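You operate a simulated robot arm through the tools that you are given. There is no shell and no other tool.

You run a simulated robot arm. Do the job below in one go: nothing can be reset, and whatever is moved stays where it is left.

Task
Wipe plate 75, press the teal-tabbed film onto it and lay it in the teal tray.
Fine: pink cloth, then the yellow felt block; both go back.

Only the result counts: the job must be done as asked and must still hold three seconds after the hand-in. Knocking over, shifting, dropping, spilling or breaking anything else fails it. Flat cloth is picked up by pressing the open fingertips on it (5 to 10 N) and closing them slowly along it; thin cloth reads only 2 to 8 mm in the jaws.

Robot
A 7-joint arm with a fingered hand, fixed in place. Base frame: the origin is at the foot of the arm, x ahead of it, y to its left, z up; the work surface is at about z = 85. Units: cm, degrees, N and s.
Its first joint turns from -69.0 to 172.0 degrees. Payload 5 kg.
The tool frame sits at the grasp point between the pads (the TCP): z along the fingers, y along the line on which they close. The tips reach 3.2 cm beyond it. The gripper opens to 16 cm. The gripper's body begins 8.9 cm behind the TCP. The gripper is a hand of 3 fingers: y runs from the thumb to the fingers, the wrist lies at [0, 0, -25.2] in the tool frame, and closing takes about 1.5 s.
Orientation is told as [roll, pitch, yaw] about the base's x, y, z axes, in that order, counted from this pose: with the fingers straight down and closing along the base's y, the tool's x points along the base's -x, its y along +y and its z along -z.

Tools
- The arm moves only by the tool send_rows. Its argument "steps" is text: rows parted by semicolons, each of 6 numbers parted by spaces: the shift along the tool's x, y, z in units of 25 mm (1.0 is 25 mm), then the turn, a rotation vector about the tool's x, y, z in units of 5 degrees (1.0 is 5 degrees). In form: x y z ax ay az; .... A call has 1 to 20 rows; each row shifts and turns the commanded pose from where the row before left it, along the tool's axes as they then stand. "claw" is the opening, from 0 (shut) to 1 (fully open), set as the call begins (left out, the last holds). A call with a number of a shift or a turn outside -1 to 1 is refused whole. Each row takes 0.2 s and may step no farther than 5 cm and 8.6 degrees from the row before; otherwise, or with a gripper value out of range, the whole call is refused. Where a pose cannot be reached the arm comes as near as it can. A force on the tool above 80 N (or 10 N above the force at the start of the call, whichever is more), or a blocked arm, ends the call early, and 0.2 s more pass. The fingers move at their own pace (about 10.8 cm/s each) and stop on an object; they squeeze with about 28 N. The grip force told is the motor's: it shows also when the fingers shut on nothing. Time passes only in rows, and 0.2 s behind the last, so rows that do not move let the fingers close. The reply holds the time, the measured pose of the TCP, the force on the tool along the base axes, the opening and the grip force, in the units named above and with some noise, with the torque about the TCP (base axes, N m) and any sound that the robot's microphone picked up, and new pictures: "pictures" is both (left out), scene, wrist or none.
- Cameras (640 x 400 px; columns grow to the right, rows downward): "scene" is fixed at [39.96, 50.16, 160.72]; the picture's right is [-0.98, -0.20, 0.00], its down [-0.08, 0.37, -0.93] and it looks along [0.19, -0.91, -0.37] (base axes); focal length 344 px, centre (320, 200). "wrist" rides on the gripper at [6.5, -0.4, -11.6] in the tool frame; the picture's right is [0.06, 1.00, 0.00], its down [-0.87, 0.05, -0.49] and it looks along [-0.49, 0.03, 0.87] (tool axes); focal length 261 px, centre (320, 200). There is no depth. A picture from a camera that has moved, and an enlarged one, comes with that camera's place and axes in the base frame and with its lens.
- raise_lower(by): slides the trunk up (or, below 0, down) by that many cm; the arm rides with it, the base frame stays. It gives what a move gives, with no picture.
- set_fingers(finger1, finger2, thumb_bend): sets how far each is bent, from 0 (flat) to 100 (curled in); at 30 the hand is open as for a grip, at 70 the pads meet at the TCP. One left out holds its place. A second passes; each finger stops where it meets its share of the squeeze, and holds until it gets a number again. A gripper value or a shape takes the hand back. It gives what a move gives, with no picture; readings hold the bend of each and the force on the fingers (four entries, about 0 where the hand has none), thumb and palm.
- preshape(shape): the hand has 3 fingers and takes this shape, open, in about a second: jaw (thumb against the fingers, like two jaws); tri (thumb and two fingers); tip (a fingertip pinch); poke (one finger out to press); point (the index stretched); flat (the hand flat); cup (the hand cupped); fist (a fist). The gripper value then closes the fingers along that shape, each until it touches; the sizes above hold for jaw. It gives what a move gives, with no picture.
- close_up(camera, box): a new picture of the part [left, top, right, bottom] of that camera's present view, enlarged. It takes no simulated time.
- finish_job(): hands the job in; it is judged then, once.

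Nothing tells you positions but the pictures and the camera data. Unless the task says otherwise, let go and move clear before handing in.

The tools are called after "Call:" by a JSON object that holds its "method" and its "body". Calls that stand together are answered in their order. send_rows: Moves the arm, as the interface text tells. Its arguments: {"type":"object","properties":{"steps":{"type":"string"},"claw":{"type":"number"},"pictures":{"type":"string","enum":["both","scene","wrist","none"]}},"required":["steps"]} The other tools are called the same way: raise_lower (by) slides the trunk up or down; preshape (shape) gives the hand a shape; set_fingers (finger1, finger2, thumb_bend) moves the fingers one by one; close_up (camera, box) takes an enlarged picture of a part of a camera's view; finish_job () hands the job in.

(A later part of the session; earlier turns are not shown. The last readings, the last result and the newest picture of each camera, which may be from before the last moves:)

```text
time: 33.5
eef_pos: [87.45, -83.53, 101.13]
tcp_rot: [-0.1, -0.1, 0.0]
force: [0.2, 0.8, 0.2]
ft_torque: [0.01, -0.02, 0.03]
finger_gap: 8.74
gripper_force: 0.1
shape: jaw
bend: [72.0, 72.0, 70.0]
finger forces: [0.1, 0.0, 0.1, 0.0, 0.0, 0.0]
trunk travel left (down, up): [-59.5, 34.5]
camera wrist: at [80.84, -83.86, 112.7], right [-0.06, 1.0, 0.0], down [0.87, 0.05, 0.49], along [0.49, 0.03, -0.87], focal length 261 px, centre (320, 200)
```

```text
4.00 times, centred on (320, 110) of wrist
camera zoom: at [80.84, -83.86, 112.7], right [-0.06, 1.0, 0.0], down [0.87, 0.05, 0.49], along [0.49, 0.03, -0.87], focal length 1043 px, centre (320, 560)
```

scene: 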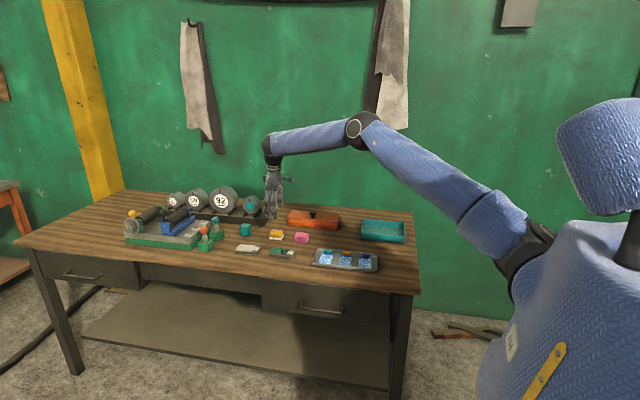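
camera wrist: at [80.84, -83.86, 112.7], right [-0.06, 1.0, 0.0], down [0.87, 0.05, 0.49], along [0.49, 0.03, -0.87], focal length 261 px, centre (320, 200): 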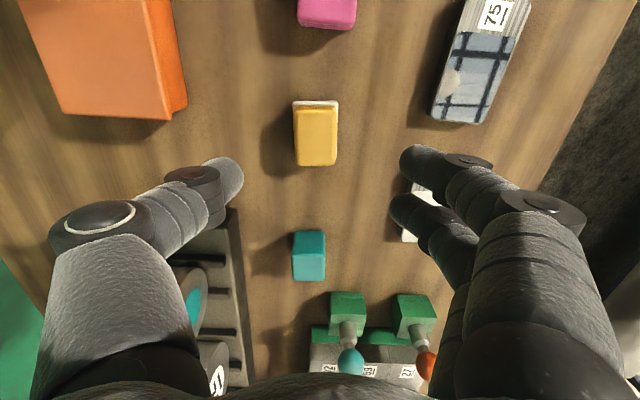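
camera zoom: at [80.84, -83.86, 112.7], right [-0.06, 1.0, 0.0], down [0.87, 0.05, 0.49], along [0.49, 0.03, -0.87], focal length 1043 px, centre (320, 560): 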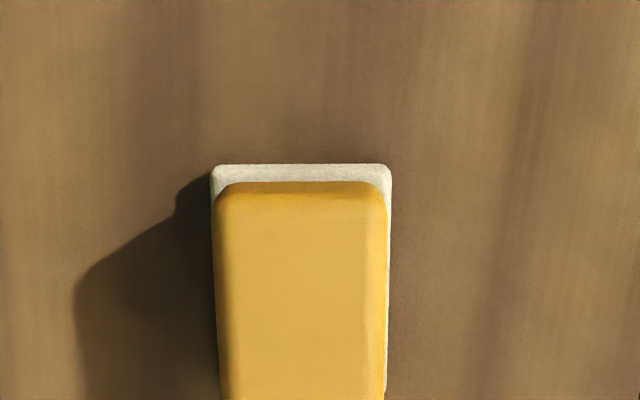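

Call:
{"method": "close_up", "body": {"camera": "wrist", "box": [400, 0, 560, 130]}}

Call:
{"method": "send_rows", "body": {"steps": "-0.14 -0.2 0 0 0 0; 0 0 1 0 0 0; 0 0 1 0 0 0; 0 0 1 0 0 0; 0 0 0.9 0 0 0; 0 0 0.3 0 0 0; 0 0 0 0 0 0"}}

Call:
{"method": "close_up", "body": {"camera": "scene", "box": [230, 200, 310, 260]}}

```text
3.08 times, centred on (480, 65) of wrist
camera zoom: at [80.84, -83.86, 112.7], right [-0.06, 1.0, 0.0], down [0.87, 0.05, 0.49], along [0.49, 0.03, -0.87], focal length 802 px, centre (-172, 615)
```

zoom: 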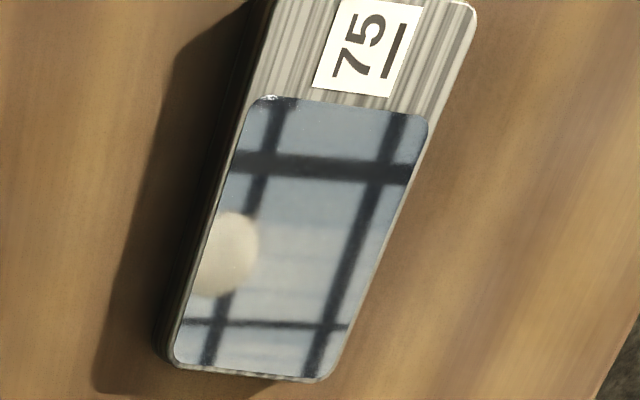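

```text
time: 35.1
eef_pos: [87.6, -84.29, 90.59]
tcp_rot: [0.0, 0.0, -0.1]
force: [0.2, -0.2, -0.5]
ft_torque: [0.03, -0.01, 0.0]
finger_gap: 8.74
gripper_force: 0.1
shape: jaw
bend: [72.0, 72.0, 70.0]
finger forces: [0.0, 0.0, 0.0, 0.1, 0.0, 0.1]
trunk travel left (down, up): [-59.5, 34.5]
camera wrist: at [81.1, -84.49, 102.23], right [-0.06, 1.0, 0.0], down [0.87, 0.05, 0.49], along [0.49, 0.03, -0.87], focal length 261 px, centre (320, 200)
```

scene: 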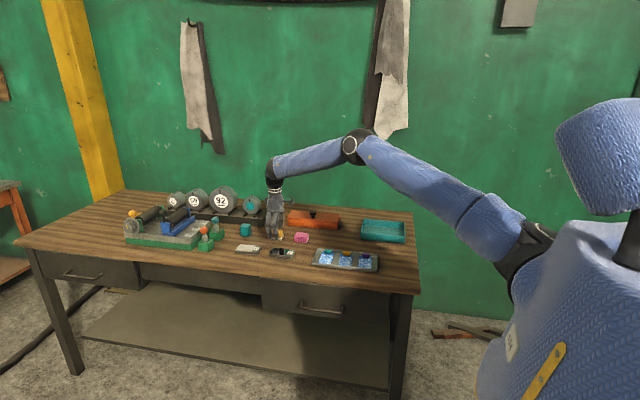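
wrist: 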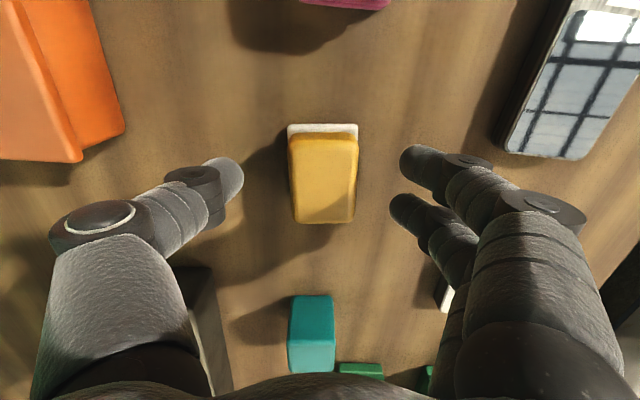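

```text
6.67 times, centred on (270, 230) of scene
camera zoom: at [39.96, 50.16, 160.72], right [-0.98, -0.2, 0.0], down [-0.08, 0.37, -0.93], along [0.19, -0.91, -0.37], focal length 2290 px, centre (653, 0)
```

zoom: 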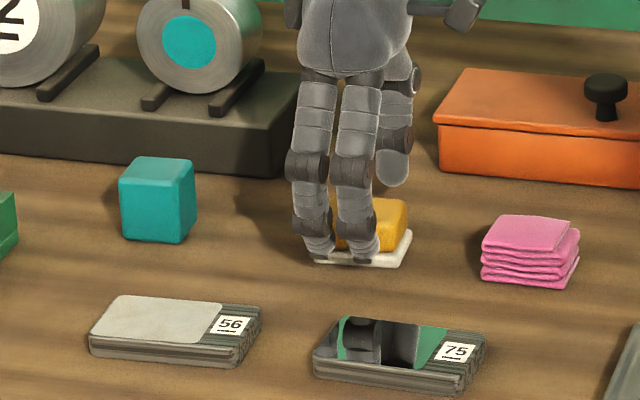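

The faint blob in the mirror is a lamp reflection, with perhaps a speck at one corner that the felt pass should catch. I'll grip the felt block's yellow body.

Call:
{"method": "send_rows", "body": {"steps": "0 0.05 0.24 0 0 0; 0 0 0 0 0 0", "claw": 0.4, "pictures": "none"}}

Call:
{"method": "send_rows", "body": {"steps": "0 0 0 0 0 0; 0 0 0 0 0 0; 0 0 0 0 0 0; 0 0 0 0 0 0; 0 0 0 0 0 0", "claw": 0.2, "pictures": "wrist"}}

Call:
{"method": "close_up", "body": {"camera": "scene", "box": [230, 200, 310, 260]}}

```text
time: 35.7
eef_pos: [87.7, -84.04, 89.98]
tcp_rot: [0.0, 0.1, 0.0]
force: [-0.1, -0.3, -0.3]
ft_torque: [-0.01, -0.01, 0.0]
finger_gap: 6.45
gripper_force: 0.0
shape: jaw
bend: [73.0, 73.0, 70.0]
finger forces: [0.1, 0.0, 0.0, 0.0, 0.0, 0.0]
trunk travel left (down, up): [-59.5, 34.5]
```

```text
time: 36.9
eef_pos: [87.58, -84.06, 89.89]
tcp_rot: [-0.1, 0.0, 0.0]
force: [-0.2, -0.2, -0.1]
ft_torque: [-0.02, 0.0, 0.05]
finger_gap: 3.91
gripper_force: 28.5
shape: jaw
bend: [73.0, 73.0, 70.0]
finger forces: [12.6, 12.5, 0.0, 0.1, 25.1, 0.0]
trunk travel left (down, up): [-59.5, 34.5]
camera wrist: at [81.14, -84.33, 101.61], right [-0.06, 1.0, 0.0], down [0.87, 0.05, 0.49], along [0.49, 0.03, -0.87], focal length 261 px, centre (320, 200)
```

wrist: 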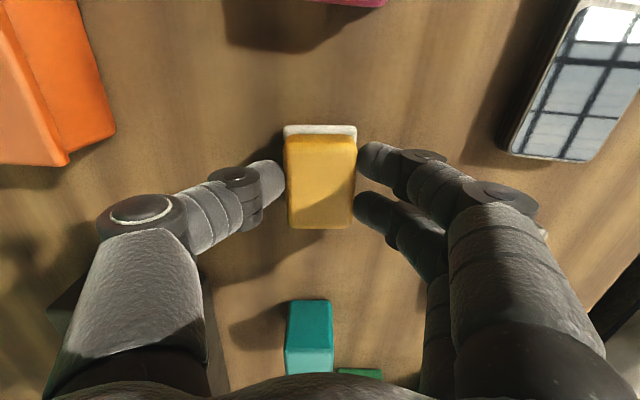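

```text
6.67 times, centred on (270, 230) of scene
camera zoom: at [39.96, 50.16, 160.72], right [-0.98, -0.2, 0.0], down [-0.08, 0.37, -0.93], along [0.19, -0.91, -0.37], focal length 2290 px, centre (653, 0)
```

zoom: 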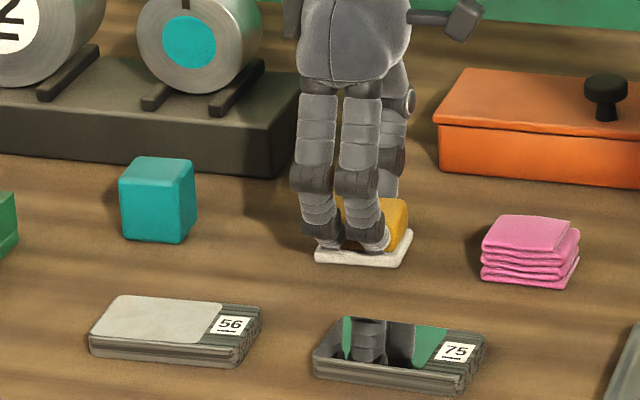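

The felt block is gripped firmly. I'll lift it and carry it over plate 75.

Call:
{"method": "send_rows", "body": {"steps": "0 0 -0.5 0 0 0; 0 0 -1 0 0 0; 0 0 -1 0 0 0; 0 0 -0.5 0 0 0; 0 1 0 0 0 0; 0 1 0 0 0 0; 0.5 1 0 0 0 0; 0.6 1 0 0 0 0; 0.6 1 0 0 0 0; 0.5 0.68 0 0 0 0; 0 0 0 0 0 0"}}

Call:
{"method": "close_up", "body": {"camera": "scene", "box": [230, 200, 310, 260]}}

```text
time: 39.3
eef_pos: [82.17, -69.86, 97.35]
tcp_rot: [0.1, -0.1, -0.1]
force: [-0.4, 0.2, -1.0]
ft_torque: [-0.02, 0.02, 0.01]
finger_gap: 3.92
gripper_force: 28.0
shape: jaw
bend: [73.0, 73.0, 70.0]
finger forces: [12.7, 12.6, 0.1, 0.0, 25.4, 0.0]
trunk travel left (down, up): [-59.5, 34.5]
camera wrist: at [75.58, -70.14, 109.02], right [-0.06, 1.0, 0.0], down [0.87, 0.05, 0.49], along [0.49, 0.03, -0.87], focal length 261 px, centre (320, 200)
```

scene: 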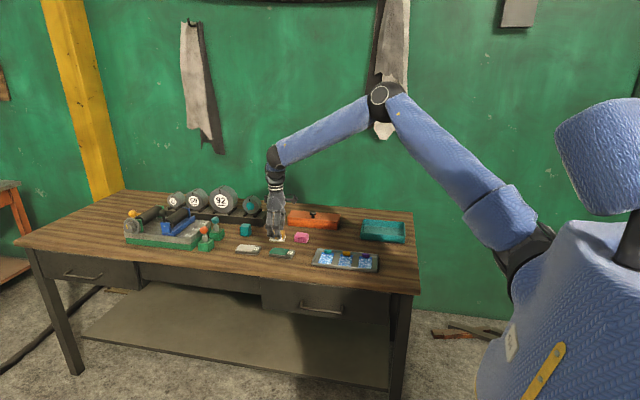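
wrist: 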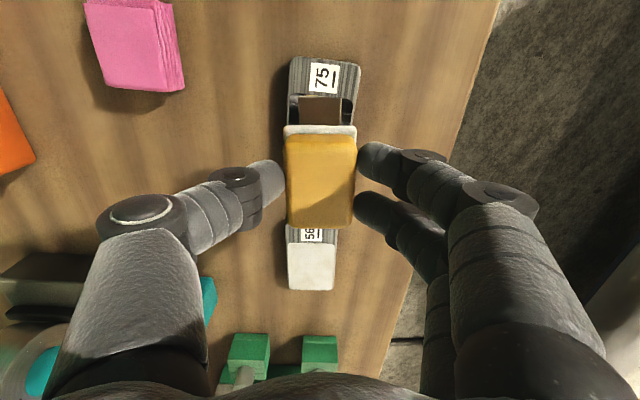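

```text
6.67 times, centred on (270, 230) of scene
camera zoom: at [39.96, 50.16, 160.72], right [-0.98, -0.2, 0.0], down [-0.08, 0.37, -0.93], along [0.19, -0.91, -0.37], focal length 2290 px, centre (653, 0)
```

zoom: 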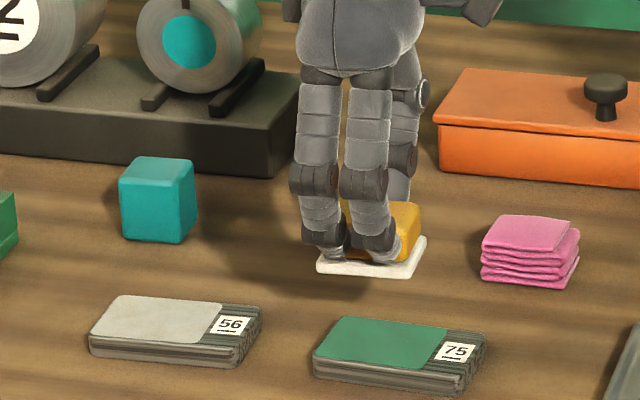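

Call:
{"method": "send_rows", "body": {"steps": "0 0 1 0 0 0; 0 0 0.8 0 0 0; 0 0 0.32 0 0 0; 0 0 0.1 0 0 0; 0 0 0 0 0 0", "pictures": "none"}}

Call:
{"method": "send_rows", "body": {"steps": "0 0 0.08 0 0 0; 0 0 0.06 0 0 0; 0 0 0 0 0 0", "pictures": "none"}}

```text
time: 40.5
eef_pos: [82.25, -69.88, 91.84]
tcp_rot: [0.1, 0.0, 0.0]
force: [0.1, 0.1, -0.2]
ft_torque: [0.01, 0.01, 0.03]
finger_gap: 3.93
gripper_force: 28.2
shape: jaw
bend: [73.0, 73.0, 70.0]
finger forces: [12.7, 12.6, 0.0, 0.0, 25.3, 0.0]
trunk travel left (down, up): [-59.5, 34.5]
```

```text
time: 41.3
eef_pos: [82.24, -69.89, 91.44]
tcp_rot: [-0.1, 0.0, 0.0]
force: [-0.1, -0.2, -0.7]
ft_torque: [0.03, 0.01, -0.01]
finger_gap: 3.94
gripper_force: 27.7
shape: jaw
bend: [73.0, 73.0, 70.0]
finger forces: [12.7, 12.7, 0.0, 0.0, 25.3, 0.0]
trunk travel left (down, up): [-59.5, 34.5]
```

Call:
{"method": "send_rows", "body": {"steps": "0 0 0.05 0 0 0; 0 0 0.04 0 0 0; 0 0 0 0 0 0", "pictures": "none"}}

```text
time: 42.1
eef_pos: [81.93, -69.71, 91.44]
tcp_rot: [0.0, 0.1, 0.0]
force: [1.5, -1.7, 5.4]
ft_torque: [-0.01, -0.02, 0.0]
finger_gap: 3.95
gripper_force: 27.7
shape: jaw
bend: [73.0, 73.0, 70.0]
finger forces: [12.8, 12.7, 0.0, 0.0, 27.5, 0.0]
trunk travel left (down, up): [-59.5, 34.5]
```

Call:
{"method": "send_rows", "body": {"steps": "0.5 0 0.02 0 0 0; 0.5 0 0 0 0 0; 0 -0.4 0 0 0 0; -0.5 0 0 0 0 0; -0.5 0 0 0 0 0; -0.5 0 0 0 0 0; -0.5 0 0 0 0 0; 0 0.4 0 0 0 0; 0 0.4 0 0 0 0; 0.5 0 0 0 0 0; 0.5 0 0 0 0 0; 0.5 0 0 0 0 0; 0.5 0 0 0 0 0", "pictures": "none"}}

Call:
{"method": "close_up", "body": {"camera": "scene", "box": [250, 210, 310, 265]}}

```text
time: 44.9
eef_pos: [79.62, -68.74, 91.41]
tcp_rot: [0.0, 0.0, 0.0]
force: [2.0, -0.9, 10.7]
ft_torque: [0.07, -0.04, -0.03]
finger_gap: 3.94
gripper_force: 28.3
shape: jaw
bend: [73.0, 73.0, 70.0]
finger forces: [14.2, 14.0, 0.0, 0.1, 29.0, 0.1]
trunk travel left (down, up): [-59.5, 34.5]
```

```text
7.27 times, centred on (280, 238) of scene
camera zoom: at [39.96, 50.16, 160.72], right [-0.98, -0.2, 0.0], down [-0.08, 0.37, -0.93], along [0.19, -0.91, -0.37], focal length 2499 px, centre (611, -73)
```

zoom: 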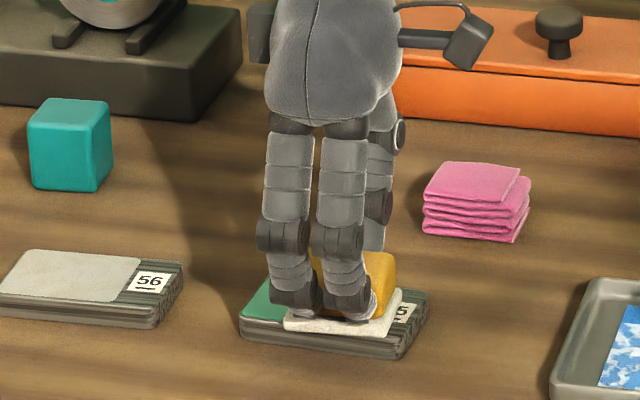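

Call:
{"method": "send_rows", "body": {"steps": "-0.5 0 0 0 0 0; -0.5 0 0 0 0 0; -0.5 0 0 0 0 0; -0.5 0 0 0 0 0; 0 -0.4 0 0 0 0; 0.5 0 0 0 0 0; 0.5 0 0 0 0 0; 0.5 0 0 0 0 0; 0.5 0 0 0 0 0; 0 -0.4 0 0 0 0; 0 -0.1 0 0 0 0; -0.5 0 0 0 0 0; 0.5 0 0 0 0 0; 0.1 0 0 0 0 0; -0.5 0 0 0 0 0; -0.5 0 0 0 0 0", "pictures": "none"}}

Call:
{"method": "send_rows", "body": {"steps": "0 0 -0.5 0 0 0; 0 0 -1 0 0 0; 0 0 -1 0 0 0; 0 -1 0 0 0 0; 0 -1 0 0 0 0; 0 -1 0 0 0 0; 0 -1 0 0 0 0"}}

Call:
{"method": "close_up", "body": {"camera": "scene", "box": [260, 235, 300, 265]}}

```text
time: 48.3
eef_pos: [81.8, -71.24, 91.28]
tcp_rot: [0.0, 0.0, 0.0]
force: [-1.4, -0.3, 3.9]
ft_torque: [-0.01, 0.02, 0.03]
finger_gap: 3.96
gripper_force: 28.3
shape: jaw
bend: [73.0, 73.0, 70.0]
finger forces: [14.3, 13.7, 0.0, 0.0, 28.1, 0.1]
trunk travel left (down, up): [-59.5, 34.5]
```

```text
time: 49.9
eef_pos: [81.9, -81.24, 97.52]
tcp_rot: [0.0, 0.0, 0.0]
force: [0.2, 0.4, -1.3]
ft_torque: [-0.02, 0.05, 0.0]
finger_gap: 3.96
gripper_force: 27.7
shape: jaw
bend: [73.0, 73.0, 70.0]
finger forces: [14.1, 13.4, 0.1, 0.1, 27.7, 0.0]
trunk travel left (down, up): [-59.5, 34.5]
camera wrist: at [75.49, -81.42, 109.2], right [-0.06, 1.0, 0.0], down [0.87, 0.05, 0.49], along [0.49, 0.03, -0.87], focal length 261 px, centre (320, 200)
```

scene: 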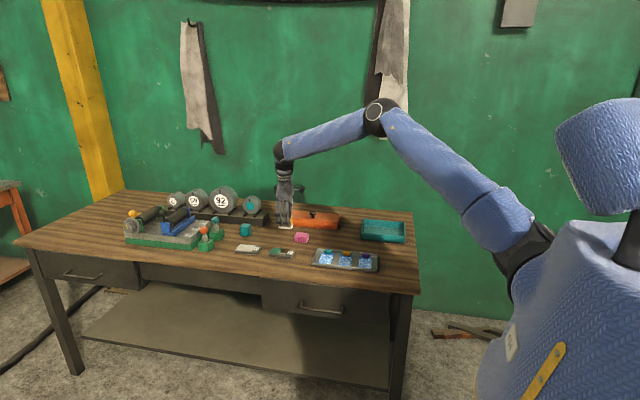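
wrist: 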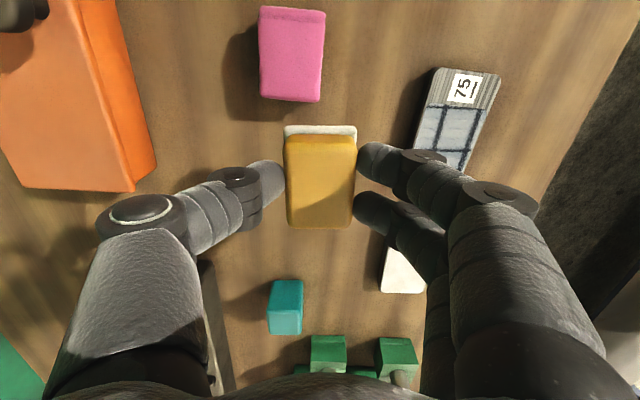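

```text
13.33 times, centred on (280, 250) of scene
camera zoom: at [39.96, 50.16, 160.72], right [-0.98, -0.2, 0.0], down [-0.08, 0.37, -0.93], along [0.19, -0.91, -0.37], focal length 4581 px, centre (853, -467)
```

zoom: 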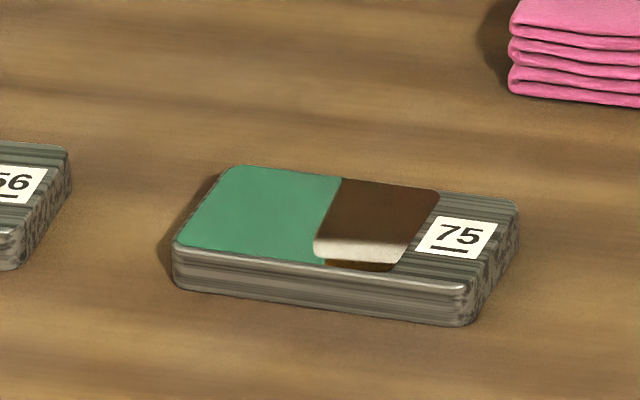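

Call:
{"method": "close_up", "body": {"camera": "wrist", "box": [400, 60, 520, 170]}}

```text
3.64 times, centred on (460, 115) of wrist
camera zoom: at [75.49, -81.42, 109.2], right [-0.06, 1.0, 0.0], down [0.87, 0.05, 0.49], along [0.49, 0.03, -0.87], focal length 948 px, centre (-189, 509)
```

zoom: 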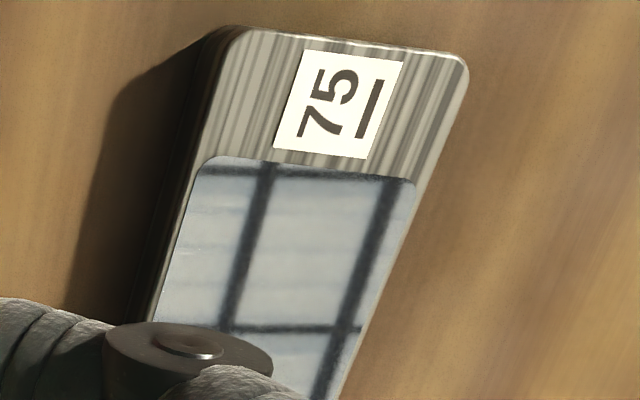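

The face is clean all over. I'll put the felt block back in its place for now.

Call:
{"method": "send_rows", "body": {"steps": "-1 -0.6 0 0 0 0; -1 -0.54 0 0 0 0; -0.3 0 0 0 0 0; 0 0 1 0 0 0; 0 0 1 0 0 0; 0 0 0.7 0 0 0; 0 0 0.15 0 0 0; 0 0 0 0 0 0", "pictures": "none"}}

```text
time: 51.7
eef_pos: [87.73, -83.89, 90.28]
tcp_rot: [0.0, 0.0, -0.1]
force: [-0.4, -0.3, -0.1]
ft_torque: [0.03, -0.02, -0.01]
finger_gap: 3.94
gripper_force: 28.1
shape: jaw
bend: [73.0, 73.0, 70.0]
finger forces: [14.0, 13.2, 0.1, 0.0, 27.2, 0.0]
trunk travel left (down, up): [-59.5, 34.5]
```

Call:
{"method": "send_rows", "body": {"steps": "0 -0.05 0.08 0 0 0; 0 0 0.05 0 0 0; 0 0 0.03 0 0 0; 0 0 0 0 0 0", "pictures": "none"}}

```text
time: 52.7
eef_pos: [87.72, -83.98, 89.79]
tcp_rot: [0.0, 0.0, 0.0]
force: [0.2, -0.6, 0.0]
ft_torque: [0.01, 0.01, -0.01]
finger_gap: 3.96
gripper_force: 28.0
shape: jaw
bend: [73.0, 73.0, 70.0]
finger forces: [14.0, 13.2, 0.0, 0.0, 27.2, 0.0]
trunk travel left (down, up): [-59.5, 34.5]
```

Call:
{"method": "send_rows", "body": {"steps": "0 0 0.03 0 0 0; 0 0 0.03 0 0 0; 0 0 0 0 0 0", "pictures": "none"}}

```text
time: 53.5
eef_pos: [87.66, -84.12, 89.87]
tcp_rot: [0.0, 0.0, 0.1]
force: [-0.4, -0.4, 3.3]
ft_torque: [0.03, 0.0, 0.01]
finger_gap: 3.95
gripper_force: 28.0
shape: jaw
bend: [73.0, 73.0, 70.0]
finger forces: [13.8, 13.2, 0.0, 0.0, 28.1, 0.1]
trunk travel left (down, up): [-59.5, 34.5]
```

Contact made. I'll release and rise.

Call:
{"method": "send_rows", "body": {"steps": "0 0 0 0 0 0; 0 0 0 0 0 0; 0 0 0 0 0 0; 0 0 0 0 0 0; 0 0 -0.4 0 0 0; 0 0 -1 0 0 0; 0 0 -1 0 0 0; 0 0 -1 0 0 0; 0 0 -1 0 0 0; 0 0 -1 0 0 0", "claw": 0.55}}

Call:
{"method": "close_up", "body": {"camera": "scene", "box": [230, 220, 310, 270]}}

```text
time: 55.7
eef_pos: [87.62, -84.0, 103.43]
tcp_rot: [0.0, 0.0, -0.1]
force: [-0.2, -0.5, 0.6]
ft_torque: [-0.05, 0.01, 0.02]
finger_gap: 8.71
gripper_force: 0.0
shape: jaw
bend: [72.0, 72.0, 70.0]
finger forces: [0.0, 0.0, 0.1, 0.0, 0.1, 0.0]
trunk travel left (down, up): [-59.5, 34.5]
camera wrist: at [81.07, -84.32, 115.2], right [-0.06, 1.0, 0.0], down [0.87, 0.05, 0.49], along [0.49, 0.03, -0.87], focal length 261 px, centre (320, 200)
```

scene: 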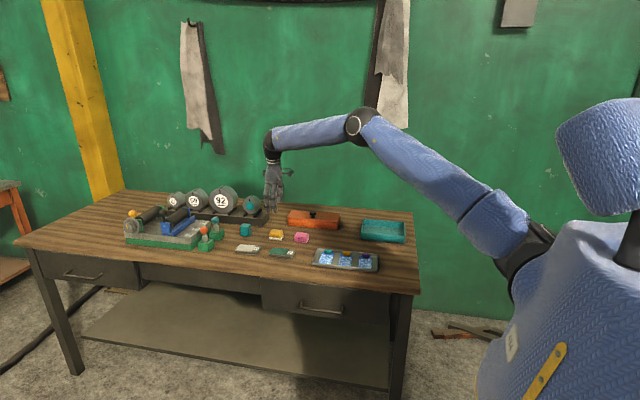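
wrist: 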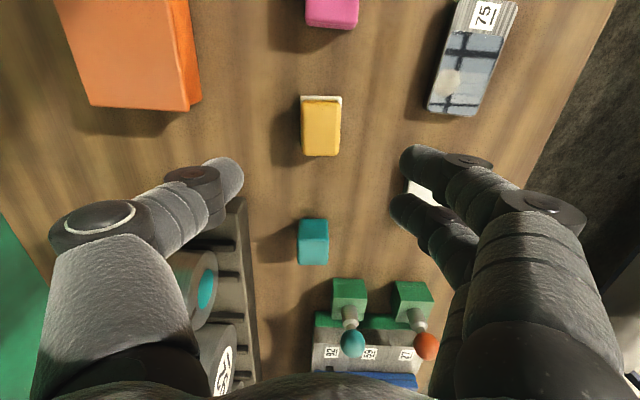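

```text
8.00 times, centred on (270, 245) of scene
camera zoom: at [39.96, 50.16, 160.72], right [-0.98, -0.2, 0.0], down [-0.08, 0.37, -0.93], along [0.19, -0.91, -0.37], focal length 2748 px, centre (720, -160)
```

zoom: 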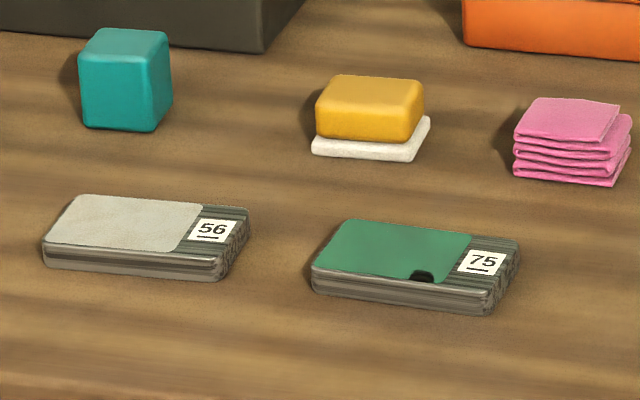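

The felt block is back in place. Next is the film, so I'm moving above the grey tray to inspect the teal tab closely.

Call:
{"method": "send_rows", "body": {"steps": "1 0.4 0 0 0 0; 1 0.4 0 0 0 0; 1 0.4 0 0 0 0; 1 0.4 0 0 0 0; 1 0.4 0 0 0 0; 1 0.4 0 0 0 0; 1 0.4 0 0 0 0; 1 0.4 0 0 0 0; 1 0.4 0 0 0 0; 1 0.52 0 0 0 0; 0.24 0 0 0 0 0; 0 0 0 0 0 0"}}

Call:
{"method": "close_up", "body": {"camera": "wrist", "box": [240, 50, 480, 200]}}

Call:
{"method": "close_up", "body": {"camera": "scene", "box": [305, 240, 385, 280]}}

```text
time: 58.3
eef_pos: [61.94, -73.78, 103.37]
tcp_rot: [0.0, -0.1, 0.0]
force: [-0.2, 0.0, 0.5]
ft_torque: [-0.01, 0.0, 0.01]
finger_gap: 8.74
gripper_force: 0.1
shape: jaw
bend: [72.0, 72.0, 70.0]
finger forces: [0.0, 0.0, 0.0, 0.0, 0.0, 0.0]
trunk travel left (down, up): [-59.5, 34.5]
camera wrist: at [55.4, -73.98, 114.98], right [-0.06, 1.0, 0.0], down [0.87, 0.05, 0.49], along [0.49, 0.03, -0.87], focal length 261 px, centre (320, 200)
```

scene: 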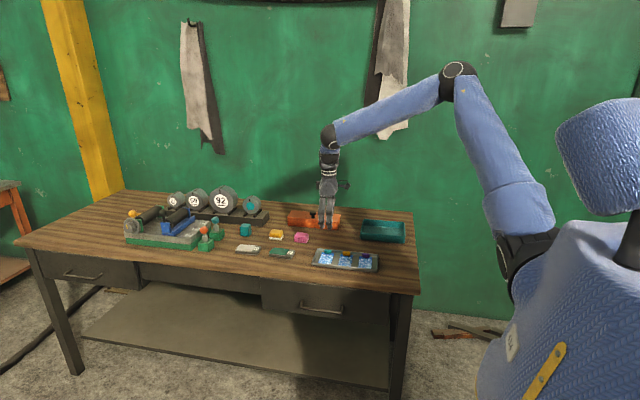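
wrist: 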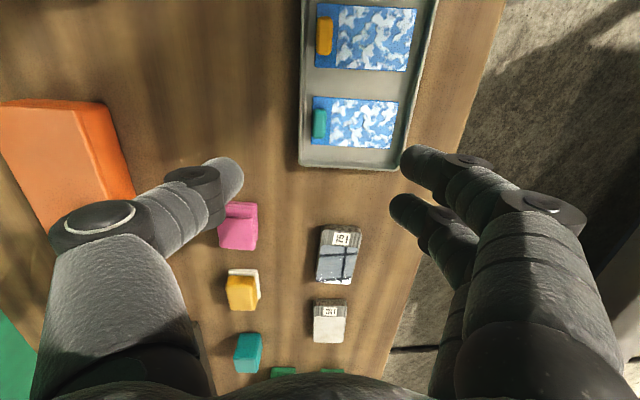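

```text
2.67 times, centred on (360, 125) of wrist
camera zoom: at [55.4, -73.98, 114.98], right [-0.06, 1.0, 0.0], down [0.87, 0.05, 0.49], along [0.49, 0.03, -0.87], focal length 695 px, centre (213, 400)
```

zoom: 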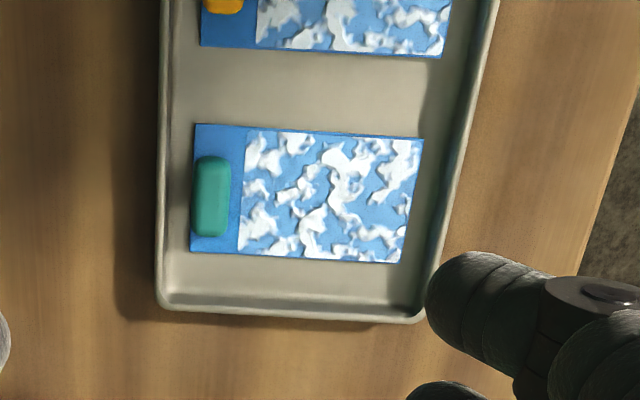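

```text
8.00 times, centred on (345, 260) of scene
camera zoom: at [39.96, 50.16, 160.72], right [-0.98, -0.2, 0.0], down [-0.08, 0.37, -0.93], along [0.19, -0.91, -0.37], focal length 2748 px, centre (120, -280)
```

zoom: 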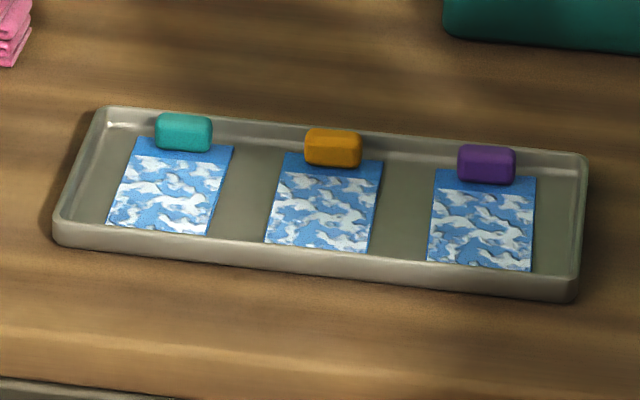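

The teal tab is a block of roughly 3×1.6×1.5 cm at about (62, -73.7), close to the tray rim. I'll try the fingertip-pinch shape in the air to see whether it fits better there.

Call:
{"method": "preshape", "body": {"shape": "tip"}}

Call:
{"method": "close_up", "body": {"camera": "wrist", "box": [0, 0, 640, 400]}}

Call:
{"method": "close_up", "body": {"camera": "scene", "box": [280, 130, 380, 230]}}

```text
time: 59.2
eef_pos: [61.95, -73.65, 103.26]
tcp_rot: [0.0, 0.0, 0.0]
force: [0.3, -0.3, 0.6]
ft_torque: [0.0, -0.01, -0.03]
finger_gap: 15.98
gripper_force: 0.1
shape: tip
bend: [30.0, 30.0, 30.0]
finger forces: [0.0, 0.0, 0.0, 0.1, 0.0, 0.0]
trunk travel left (down, up): [-59.5, 34.5]
```

```text
1.00 times, centred on (320, 200) of wrist (not enlarged: the box is as wide or as high as the picture)
camera zoom: at [55.46, -73.98, 114.96], right [-0.06, 1.0, 0.0], down [0.87, 0.05, 0.49], along [0.49, 0.03, -0.87], focal length 261 px, centre (320, 200)
```

zoom: 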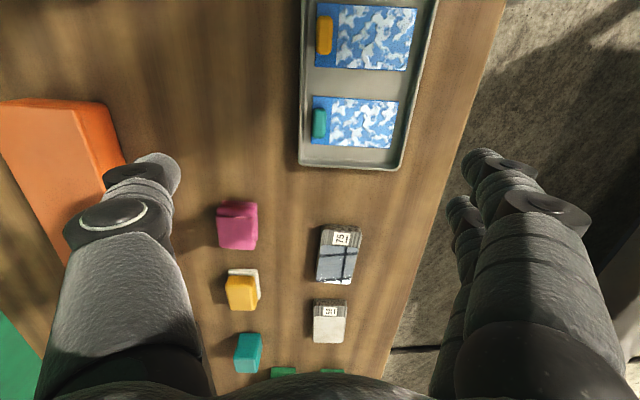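

```text
4.00 times, centred on (330, 180) of scene
camera zoom: at [39.96, 50.16, 160.72], right [-0.98, -0.2, 0.0], down [-0.08, 0.37, -0.93], along [0.19, -0.91, -0.37], focal length 1374 px, centre (280, 280)
```

zoom: 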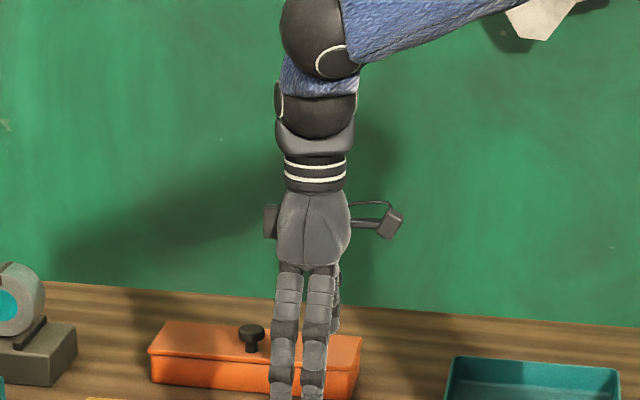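

Call:
{"method": "send_rows", "body": {"steps": "0 0 0 0 0 0; 0 0 0 0 0 0; 0 0 0 0 0 0; 0 0 0 0 0 0; 0 0 0 0 0 0; 0 0 0 0 0 0", "claw": 0.3}}

Call:
{"method": "close_up", "body": {"camera": "scene", "box": [290, 170, 370, 240]}}

```text
time: 60.6
eef_pos: [62.0, -73.69, 103.25]
tcp_rot: [0.0, -0.1, 0.0]
force: [0.1, -0.1, -0.3]
ft_torque: [0.02, -0.01, 0.02]
finger_gap: 4.86
gripper_force: 0.1
shape: tip
bend: [73.0, 73.0, 70.0]
finger forces: [0.0, 0.0, 0.0, 0.0, 0.1, 0.1]
trunk travel left (down, up): [-59.5, 34.5]
camera wrist: at [55.46, -73.98, 114.96], right [-0.06, 1.0, 0.0], down [0.87, 0.05, 0.49], along [0.49, 0.03, -0.87], focal length 261 px, centre (320, 200)
```

scene: 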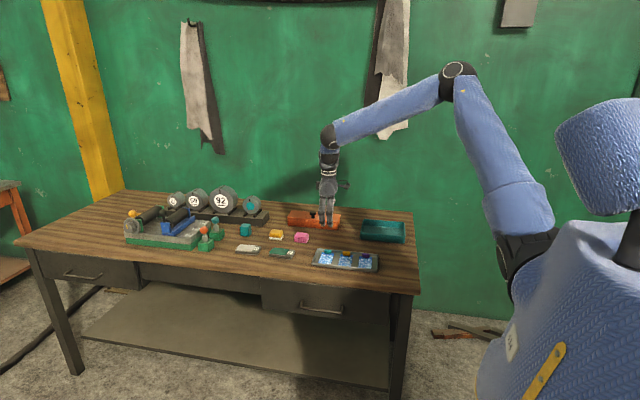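
wrist: 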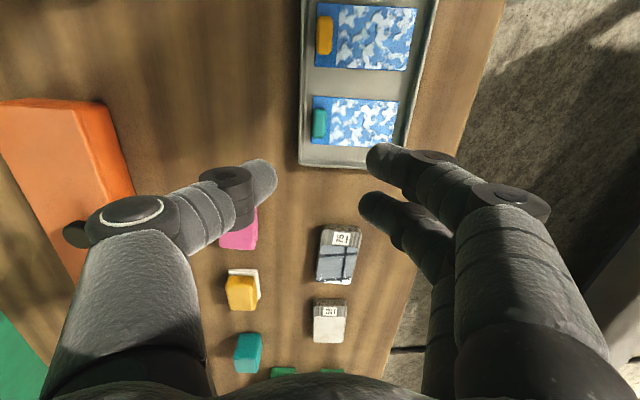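

```text
5.71 times, centred on (330, 205) of scene
camera zoom: at [39.96, 50.16, 160.72], right [-0.98, -0.2, 0.0], down [-0.08, 0.37, -0.93], along [0.19, -0.91, -0.37], focal length 1963 px, centre (263, 171)
```

zoom: 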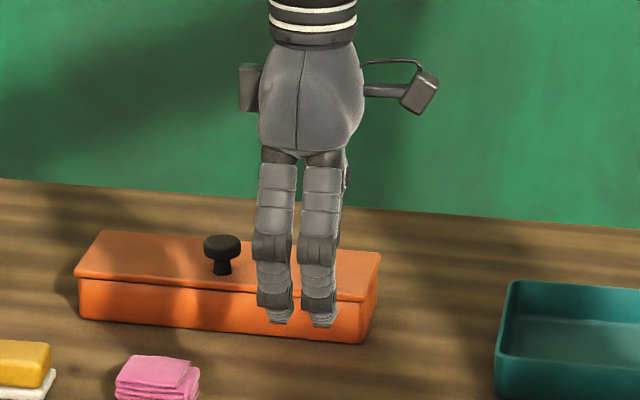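

The pinch shape closes like the jaws, with two fingers about 3 cm apart opposite the thumb. Closing along y will put the two fingers across the 3 cm tab with the thumb behind it. I'll lower part-way and look.

Call:
{"method": "send_rows", "body": {"steps": "0 0 1 0 0 0; 0 0 1 0 0 0; 0 0 1 0 0 0; 0 0 1 0 0 0; 0 0 0.5 0 0 0; 0 0 0 0 0 0"}}

Call:
{"method": "close_up", "body": {"camera": "scene", "box": [300, 210, 380, 270]}}

Call:
{"method": "close_up", "body": {"camera": "wrist", "box": [240, 100, 400, 240]}}

```text
time: 62.0
eef_pos: [62.1, -73.7, 92.11]
tcp_rot: [0.0, -0.1, 0.0]
force: [-0.4, 0.7, 0.0]
ft_torque: [0.0, 0.04, -0.01]
finger_gap: 4.83
gripper_force: 0.1
shape: tip
bend: [73.0, 73.0, 70.0]
finger forces: [0.1, 0.0, 0.1, 0.1, 0.1, 0.1]
trunk travel left (down, up): [-59.5, 34.5]
camera wrist: at [55.63, -73.99, 103.77], right [-0.06, 1.0, 0.0], down [0.87, 0.05, 0.49], along [0.49, 0.03, -0.87], focal length 261 px, centre (320, 200)
```

scene: 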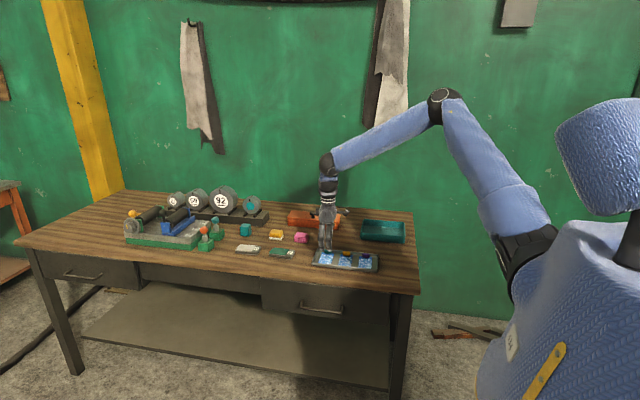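
wrist: 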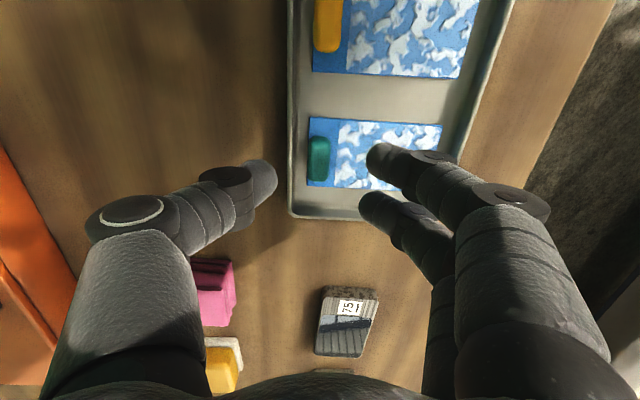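

```text
6.67 times, centred on (340, 240) of scene
camera zoom: at [39.96, 50.16, 160.72], right [-0.98, -0.2, 0.0], down [-0.08, 0.37, -0.93], along [0.19, -0.91, -0.37], focal length 2290 px, centre (187, -67)
```

zoom: 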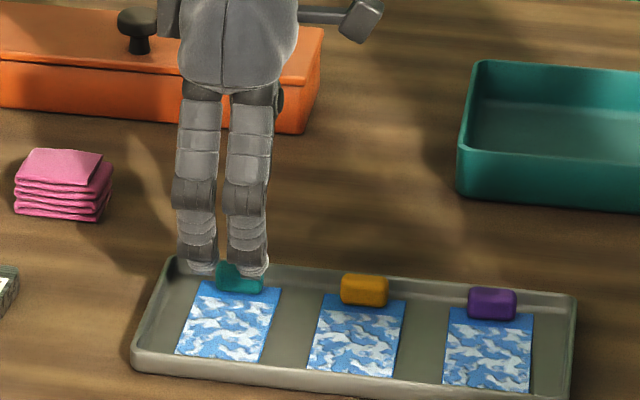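

```text
2.86 times, centred on (320, 170) of wrist
camera zoom: at [55.63, -73.99, 103.77], right [-0.06, 1.0, 0.0], down [0.87, 0.05, 0.49], along [0.49, 0.03, -0.87], focal length 745 px, centre (320, 286)
```

zoom: 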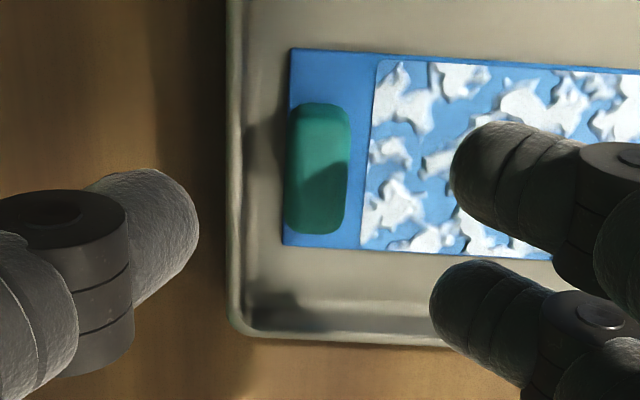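

Call:
{"method": "send_rows", "body": {"steps": "0.05 0 0.5 0 0 0; 0 0 0.4 0 0 0; 0 0 0 0 0 0", "pictures": "wrist"}}

Call:
{"method": "close_up", "body": {"camera": "scene", "box": [310, 225, 360, 260]}}

Call:
{"method": "close_up", "body": {"camera": "wrist", "box": [240, 100, 400, 240]}}

```text
time: 62.8
eef_pos: [62.02, -73.62, 89.72]
tcp_rot: [0.0, -0.1, -0.1]
force: [-0.5, 0.5, 0.0]
ft_torque: [0.02, 0.01, 0.02]
finger_gap: 4.81
gripper_force: 0.0
shape: tip
bend: [73.0, 73.0, 70.0]
finger forces: [0.0, 0.0, 0.0, 0.0, 0.0, 0.0]
trunk travel left (down, up): [-59.5, 34.5]
camera wrist: at [55.49, -74.0, 101.46], right [-0.06, 1.0, 0.0], down [0.87, 0.05, 0.49], along [0.49, 0.03, -0.87], focal length 261 px, centre (320, 200)
```

wrist: 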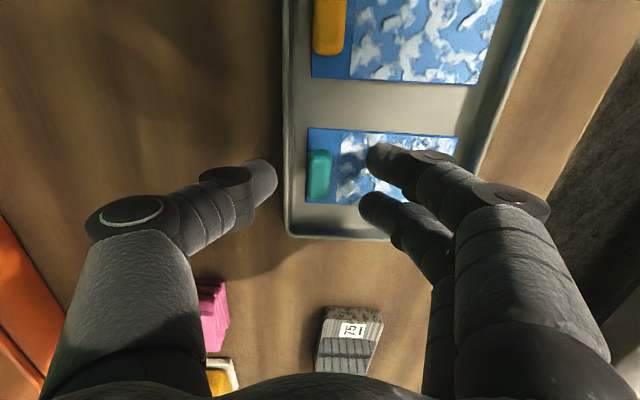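

```text
11.43 times, centred on (335, 242) of scene
camera zoom: at [39.96, 50.16, 160.72], right [-0.98, -0.2, 0.0], down [-0.08, 0.37, -0.93], along [0.19, -0.91, -0.37], focal length 3926 px, centre (149, -286)
```

zoom: 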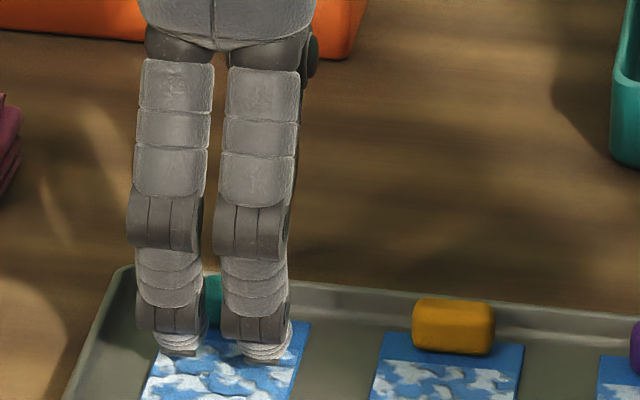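

```text
2.86 times, centred on (320, 170) of wrist
camera zoom: at [55.49, -74.0, 101.46], right [-0.06, 1.0, 0.0], down [0.87, 0.05, 0.49], along [0.49, 0.03, -0.87], focal length 745 px, centre (320, 286)
```

zoom: 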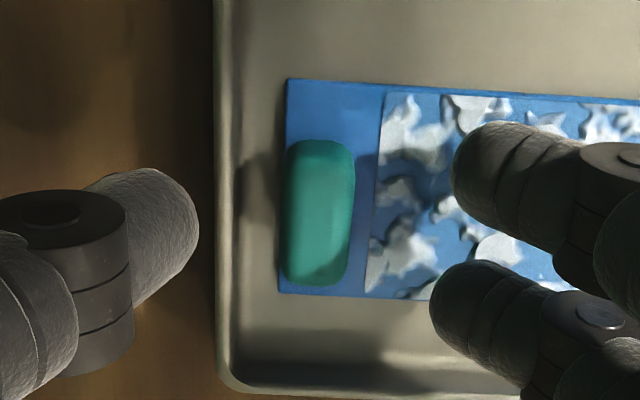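

Call:
{"method": "close_up", "body": {"camera": "scene", "box": [340, 240, 365, 262]}}

Call:
{"method": "close_up", "body": {"camera": "scene", "box": [355, 242, 385, 275]}}

```text
16.00 times, centred on (352, 251) of scene
camera zoom: at [39.96, 50.16, 160.72], right [-0.98, -0.2, 0.0], down [-0.08, 0.37, -0.93], along [0.19, -0.91, -0.37], focal length 5497 px, centre (-200, -616)
```

zoom: 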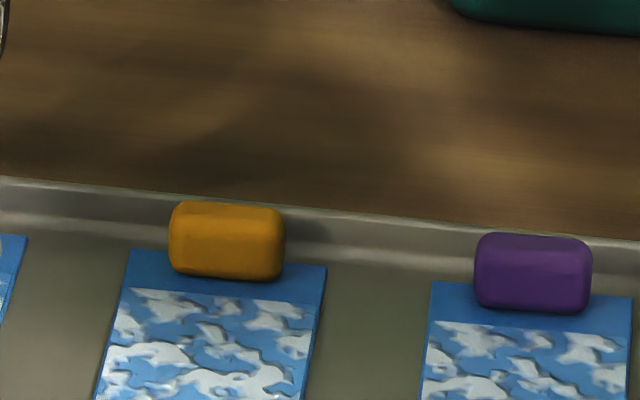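

```text
12.12 times, centred on (370, 258) of scene
camera zoom: at [39.96, 50.16, 160.72], right [-0.98, -0.2, 0.0], down [-0.08, 0.37, -0.93], along [0.19, -0.91, -0.37], focal length 4164 px, centre (-286, -509)
```

zoom: 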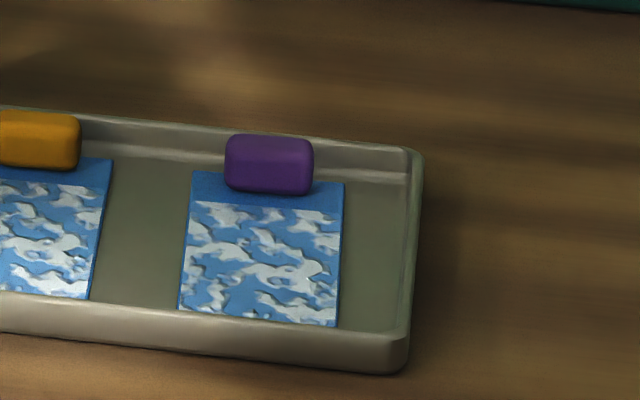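

The tab's top is only slightly higher than the tray rim, so the thumb has to pass just above the rim. I'll close in small steps and watch the forces.

Call:
{"method": "send_rows", "body": {"steps": "0 0 0 0 0 0; 0 0 0 0 0 0", "claw": 0.2, "pictures": "none"}}

Call:
{"method": "send_rows", "body": {"steps": "0 0 0 0 0 0; 0 0 0 0 0 0", "claw": 0.14, "pictures": "wrist"}}

Call:
{"method": "close_up", "body": {"camera": "wrist", "box": [240, 100, 400, 240]}}

Call:
{"method": "close_up", "body": {"camera": "scene", "box": [310, 225, 360, 260]}}

```text
time: 63.4
eef_pos: [62.04, -73.64, 89.87]
tcp_rot: [0.0, 0.0, 0.0]
force: [0.5, -0.1, 0.0]
ft_torque: [-0.01, -0.04, 0.02]
finger_gap: 3.27
gripper_force: 0.0
shape: tip
bend: [73.0, 73.0, 70.0]
finger forces: [0.0, 0.1, 0.0, 0.0, 0.1, 0.0]
trunk travel left (down, up): [-59.5, 34.5]
```

```text
time: 64.0
eef_pos: [61.96, -73.82, 89.77]
tcp_rot: [0.1, 0.0, 0.0]
force: [0.3, -1.5, 0.9]
ft_torque: [-0.06, 0.02, 0.0]
finger_gap: 2.28
gripper_force: 0.1
shape: tip
bend: [72.0, 72.0, 70.0]
finger forces: [0.0, 0.1, 0.1, 0.0, 0.9, 0.0]
trunk travel left (down, up): [-59.5, 34.5]
camera wrist: at [55.48, -74.0, 101.46], right [-0.06, 1.0, 0.0], down [0.87, 0.05, 0.49], along [0.49, 0.03, -0.87], focal length 261 px, centre (320, 200)
```

wrist: 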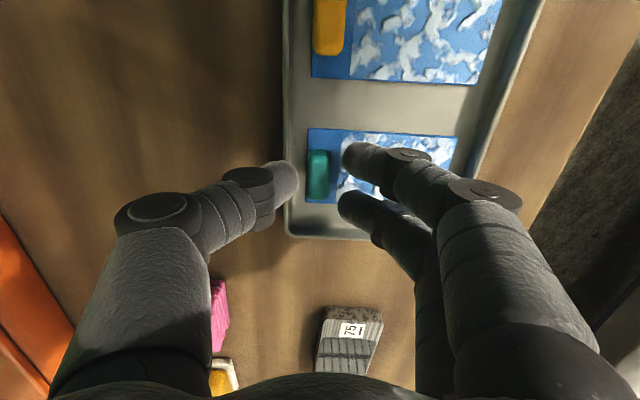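

```text
2.86 times, centred on (320, 170) of wrist
camera zoom: at [55.48, -74.0, 101.46], right [-0.06, 1.0, 0.0], down [0.87, 0.05, 0.49], along [0.49, 0.03, -0.87], focal length 745 px, centre (320, 286)
```

zoom: 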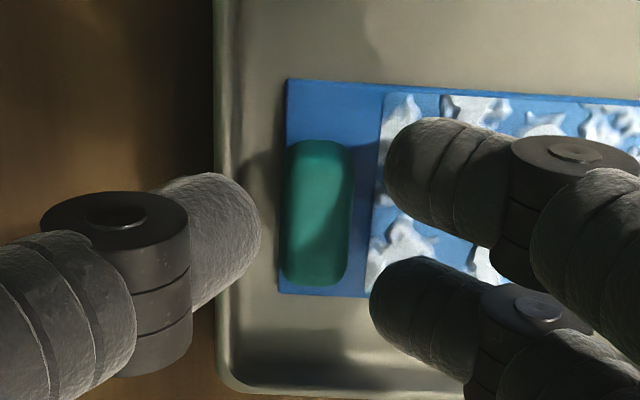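

```text
11.43 times, centred on (335, 242) of scene
camera zoom: at [39.96, 50.16, 160.72], right [-0.98, -0.2, 0.0], down [-0.08, 0.37, -0.93], along [0.19, -0.91, -0.37], focal length 3926 px, centre (149, -286)
```

zoom: 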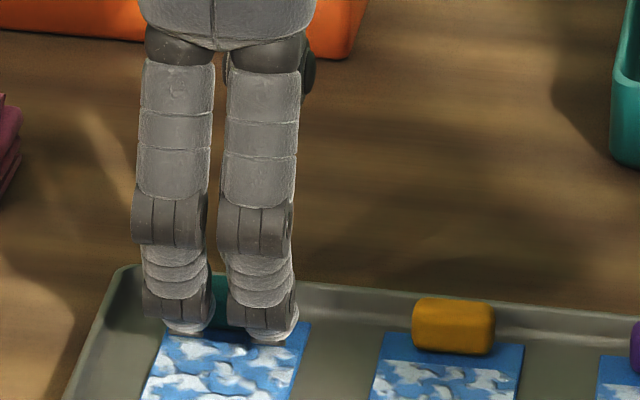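

The thumb is lightly brushing the rim top (about 1 N), and gripping this high would slip off the tab. Instead I'll rise a touch, use the thumb to nudge the light film about 0.5 cm away from the rim, then lower into the gap for a deeper grip.

Call:
{"method": "send_rows", "body": {"steps": "0 0 -0.1 0 0 0; 0 0 0 0 0 0; 0 0.1 0 0 0 0; 0 0.1 0 0 0 0; 0 0 0 0 0 0", "claw": 0.17, "pictures": "wrist"}}

Call:
{"method": "close_up", "body": {"camera": "wrist", "box": [240, 100, 400, 240]}}

```text
time: 65.2
eef_pos: [61.96, -73.32, 90.15]
tcp_rot: [0.0, 0.0, 0.0]
force: [0.6, 0.4, 0.5]
ft_torque: [0.0, 0.02, 0.03]
finger_gap: 2.66
gripper_force: 0.0
shape: tip
bend: [73.0, 73.0, 70.0]
finger forces: [0.0, 0.0, 0.1, 0.0, 0.1, 0.0]
trunk travel left (down, up): [-59.5, 34.5]
camera wrist: at [55.46, -73.55, 101.79], right [-0.06, 1.0, 0.0], down [0.87, 0.05, 0.49], along [0.49, 0.03, -0.87], focal length 261 px, centre (320, 200)
```

wrist: 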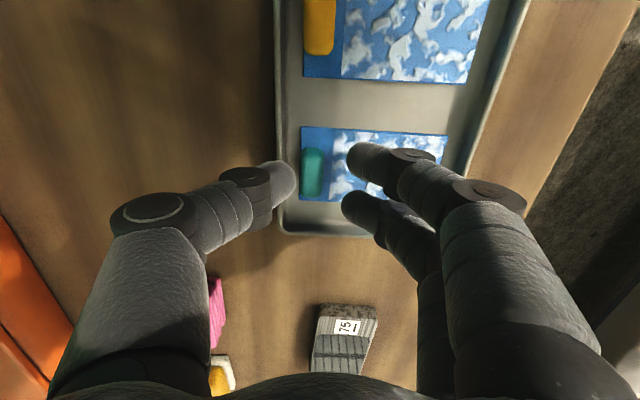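

```text
2.86 times, centred on (320, 170) of wrist
camera zoom: at [55.46, -73.55, 101.79], right [-0.06, 1.0, 0.0], down [0.87, 0.05, 0.49], along [0.49, 0.03, -0.87], focal length 745 px, centre (320, 286)
```

zoom: 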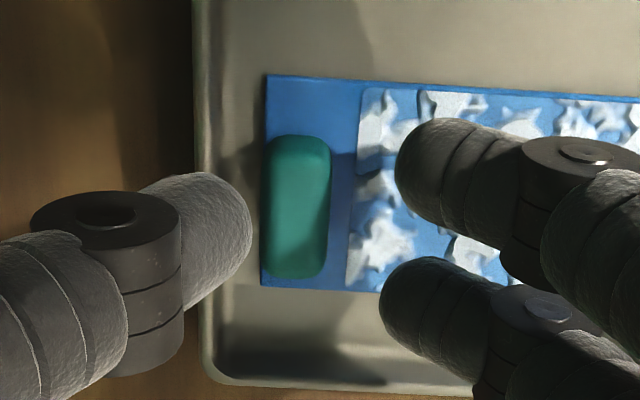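

Call:
{"method": "send_rows", "body": {"steps": "0 0.08 0.04 0 0 0; 0 0.08 0 0 0 0; 0 0.06 0 0 0 0; 0 0 0 0 0 0", "pictures": "wrist"}}

Call:
{"method": "close_up", "body": {"camera": "wrist", "box": [240, 100, 400, 240]}}

```text
time: 66.2
eef_pos: [61.95, -72.79, 90.08]
tcp_rot: [-0.1, 0.0, 0.0]
force: [2.2, -4.8, 7.9]
ft_torque: [-0.41, -0.02, 0.09]
finger_gap: 2.9
gripper_force: 0.1
shape: tip
bend: [73.0, 73.0, 70.0]
finger forces: [0.0, 0.0, 0.0, 0.1, 9.0, 0.1]
trunk travel left (down, up): [-59.5, 34.5]
camera wrist: at [55.47, -73.03, 101.7], right [-0.06, 1.0, 0.0], down [0.87, 0.05, 0.49], along [0.49, 0.03, -0.87], focal length 261 px, centre (320, 200)
```

wrist: 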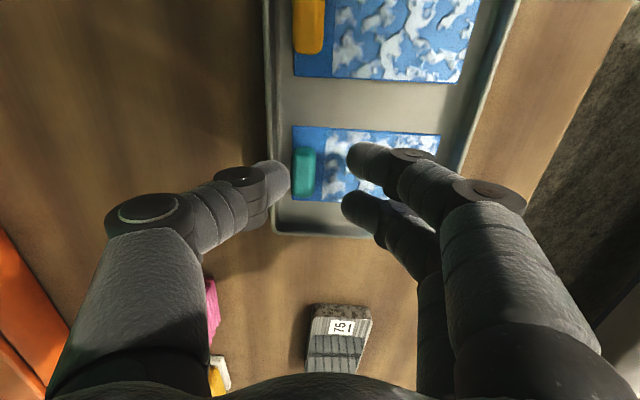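

```text
2.86 times, centred on (320, 170) of wrist
camera zoom: at [55.47, -73.03, 101.7], right [-0.06, 1.0, 0.0], down [0.87, 0.05, 0.49], along [0.49, 0.03, -0.87], focal length 745 px, centre (320, 286)
```

zoom: 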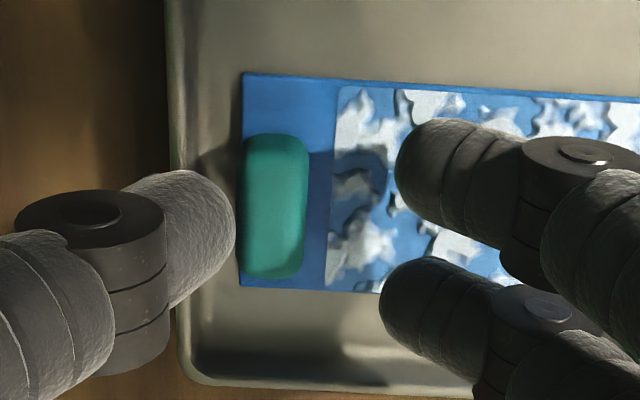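

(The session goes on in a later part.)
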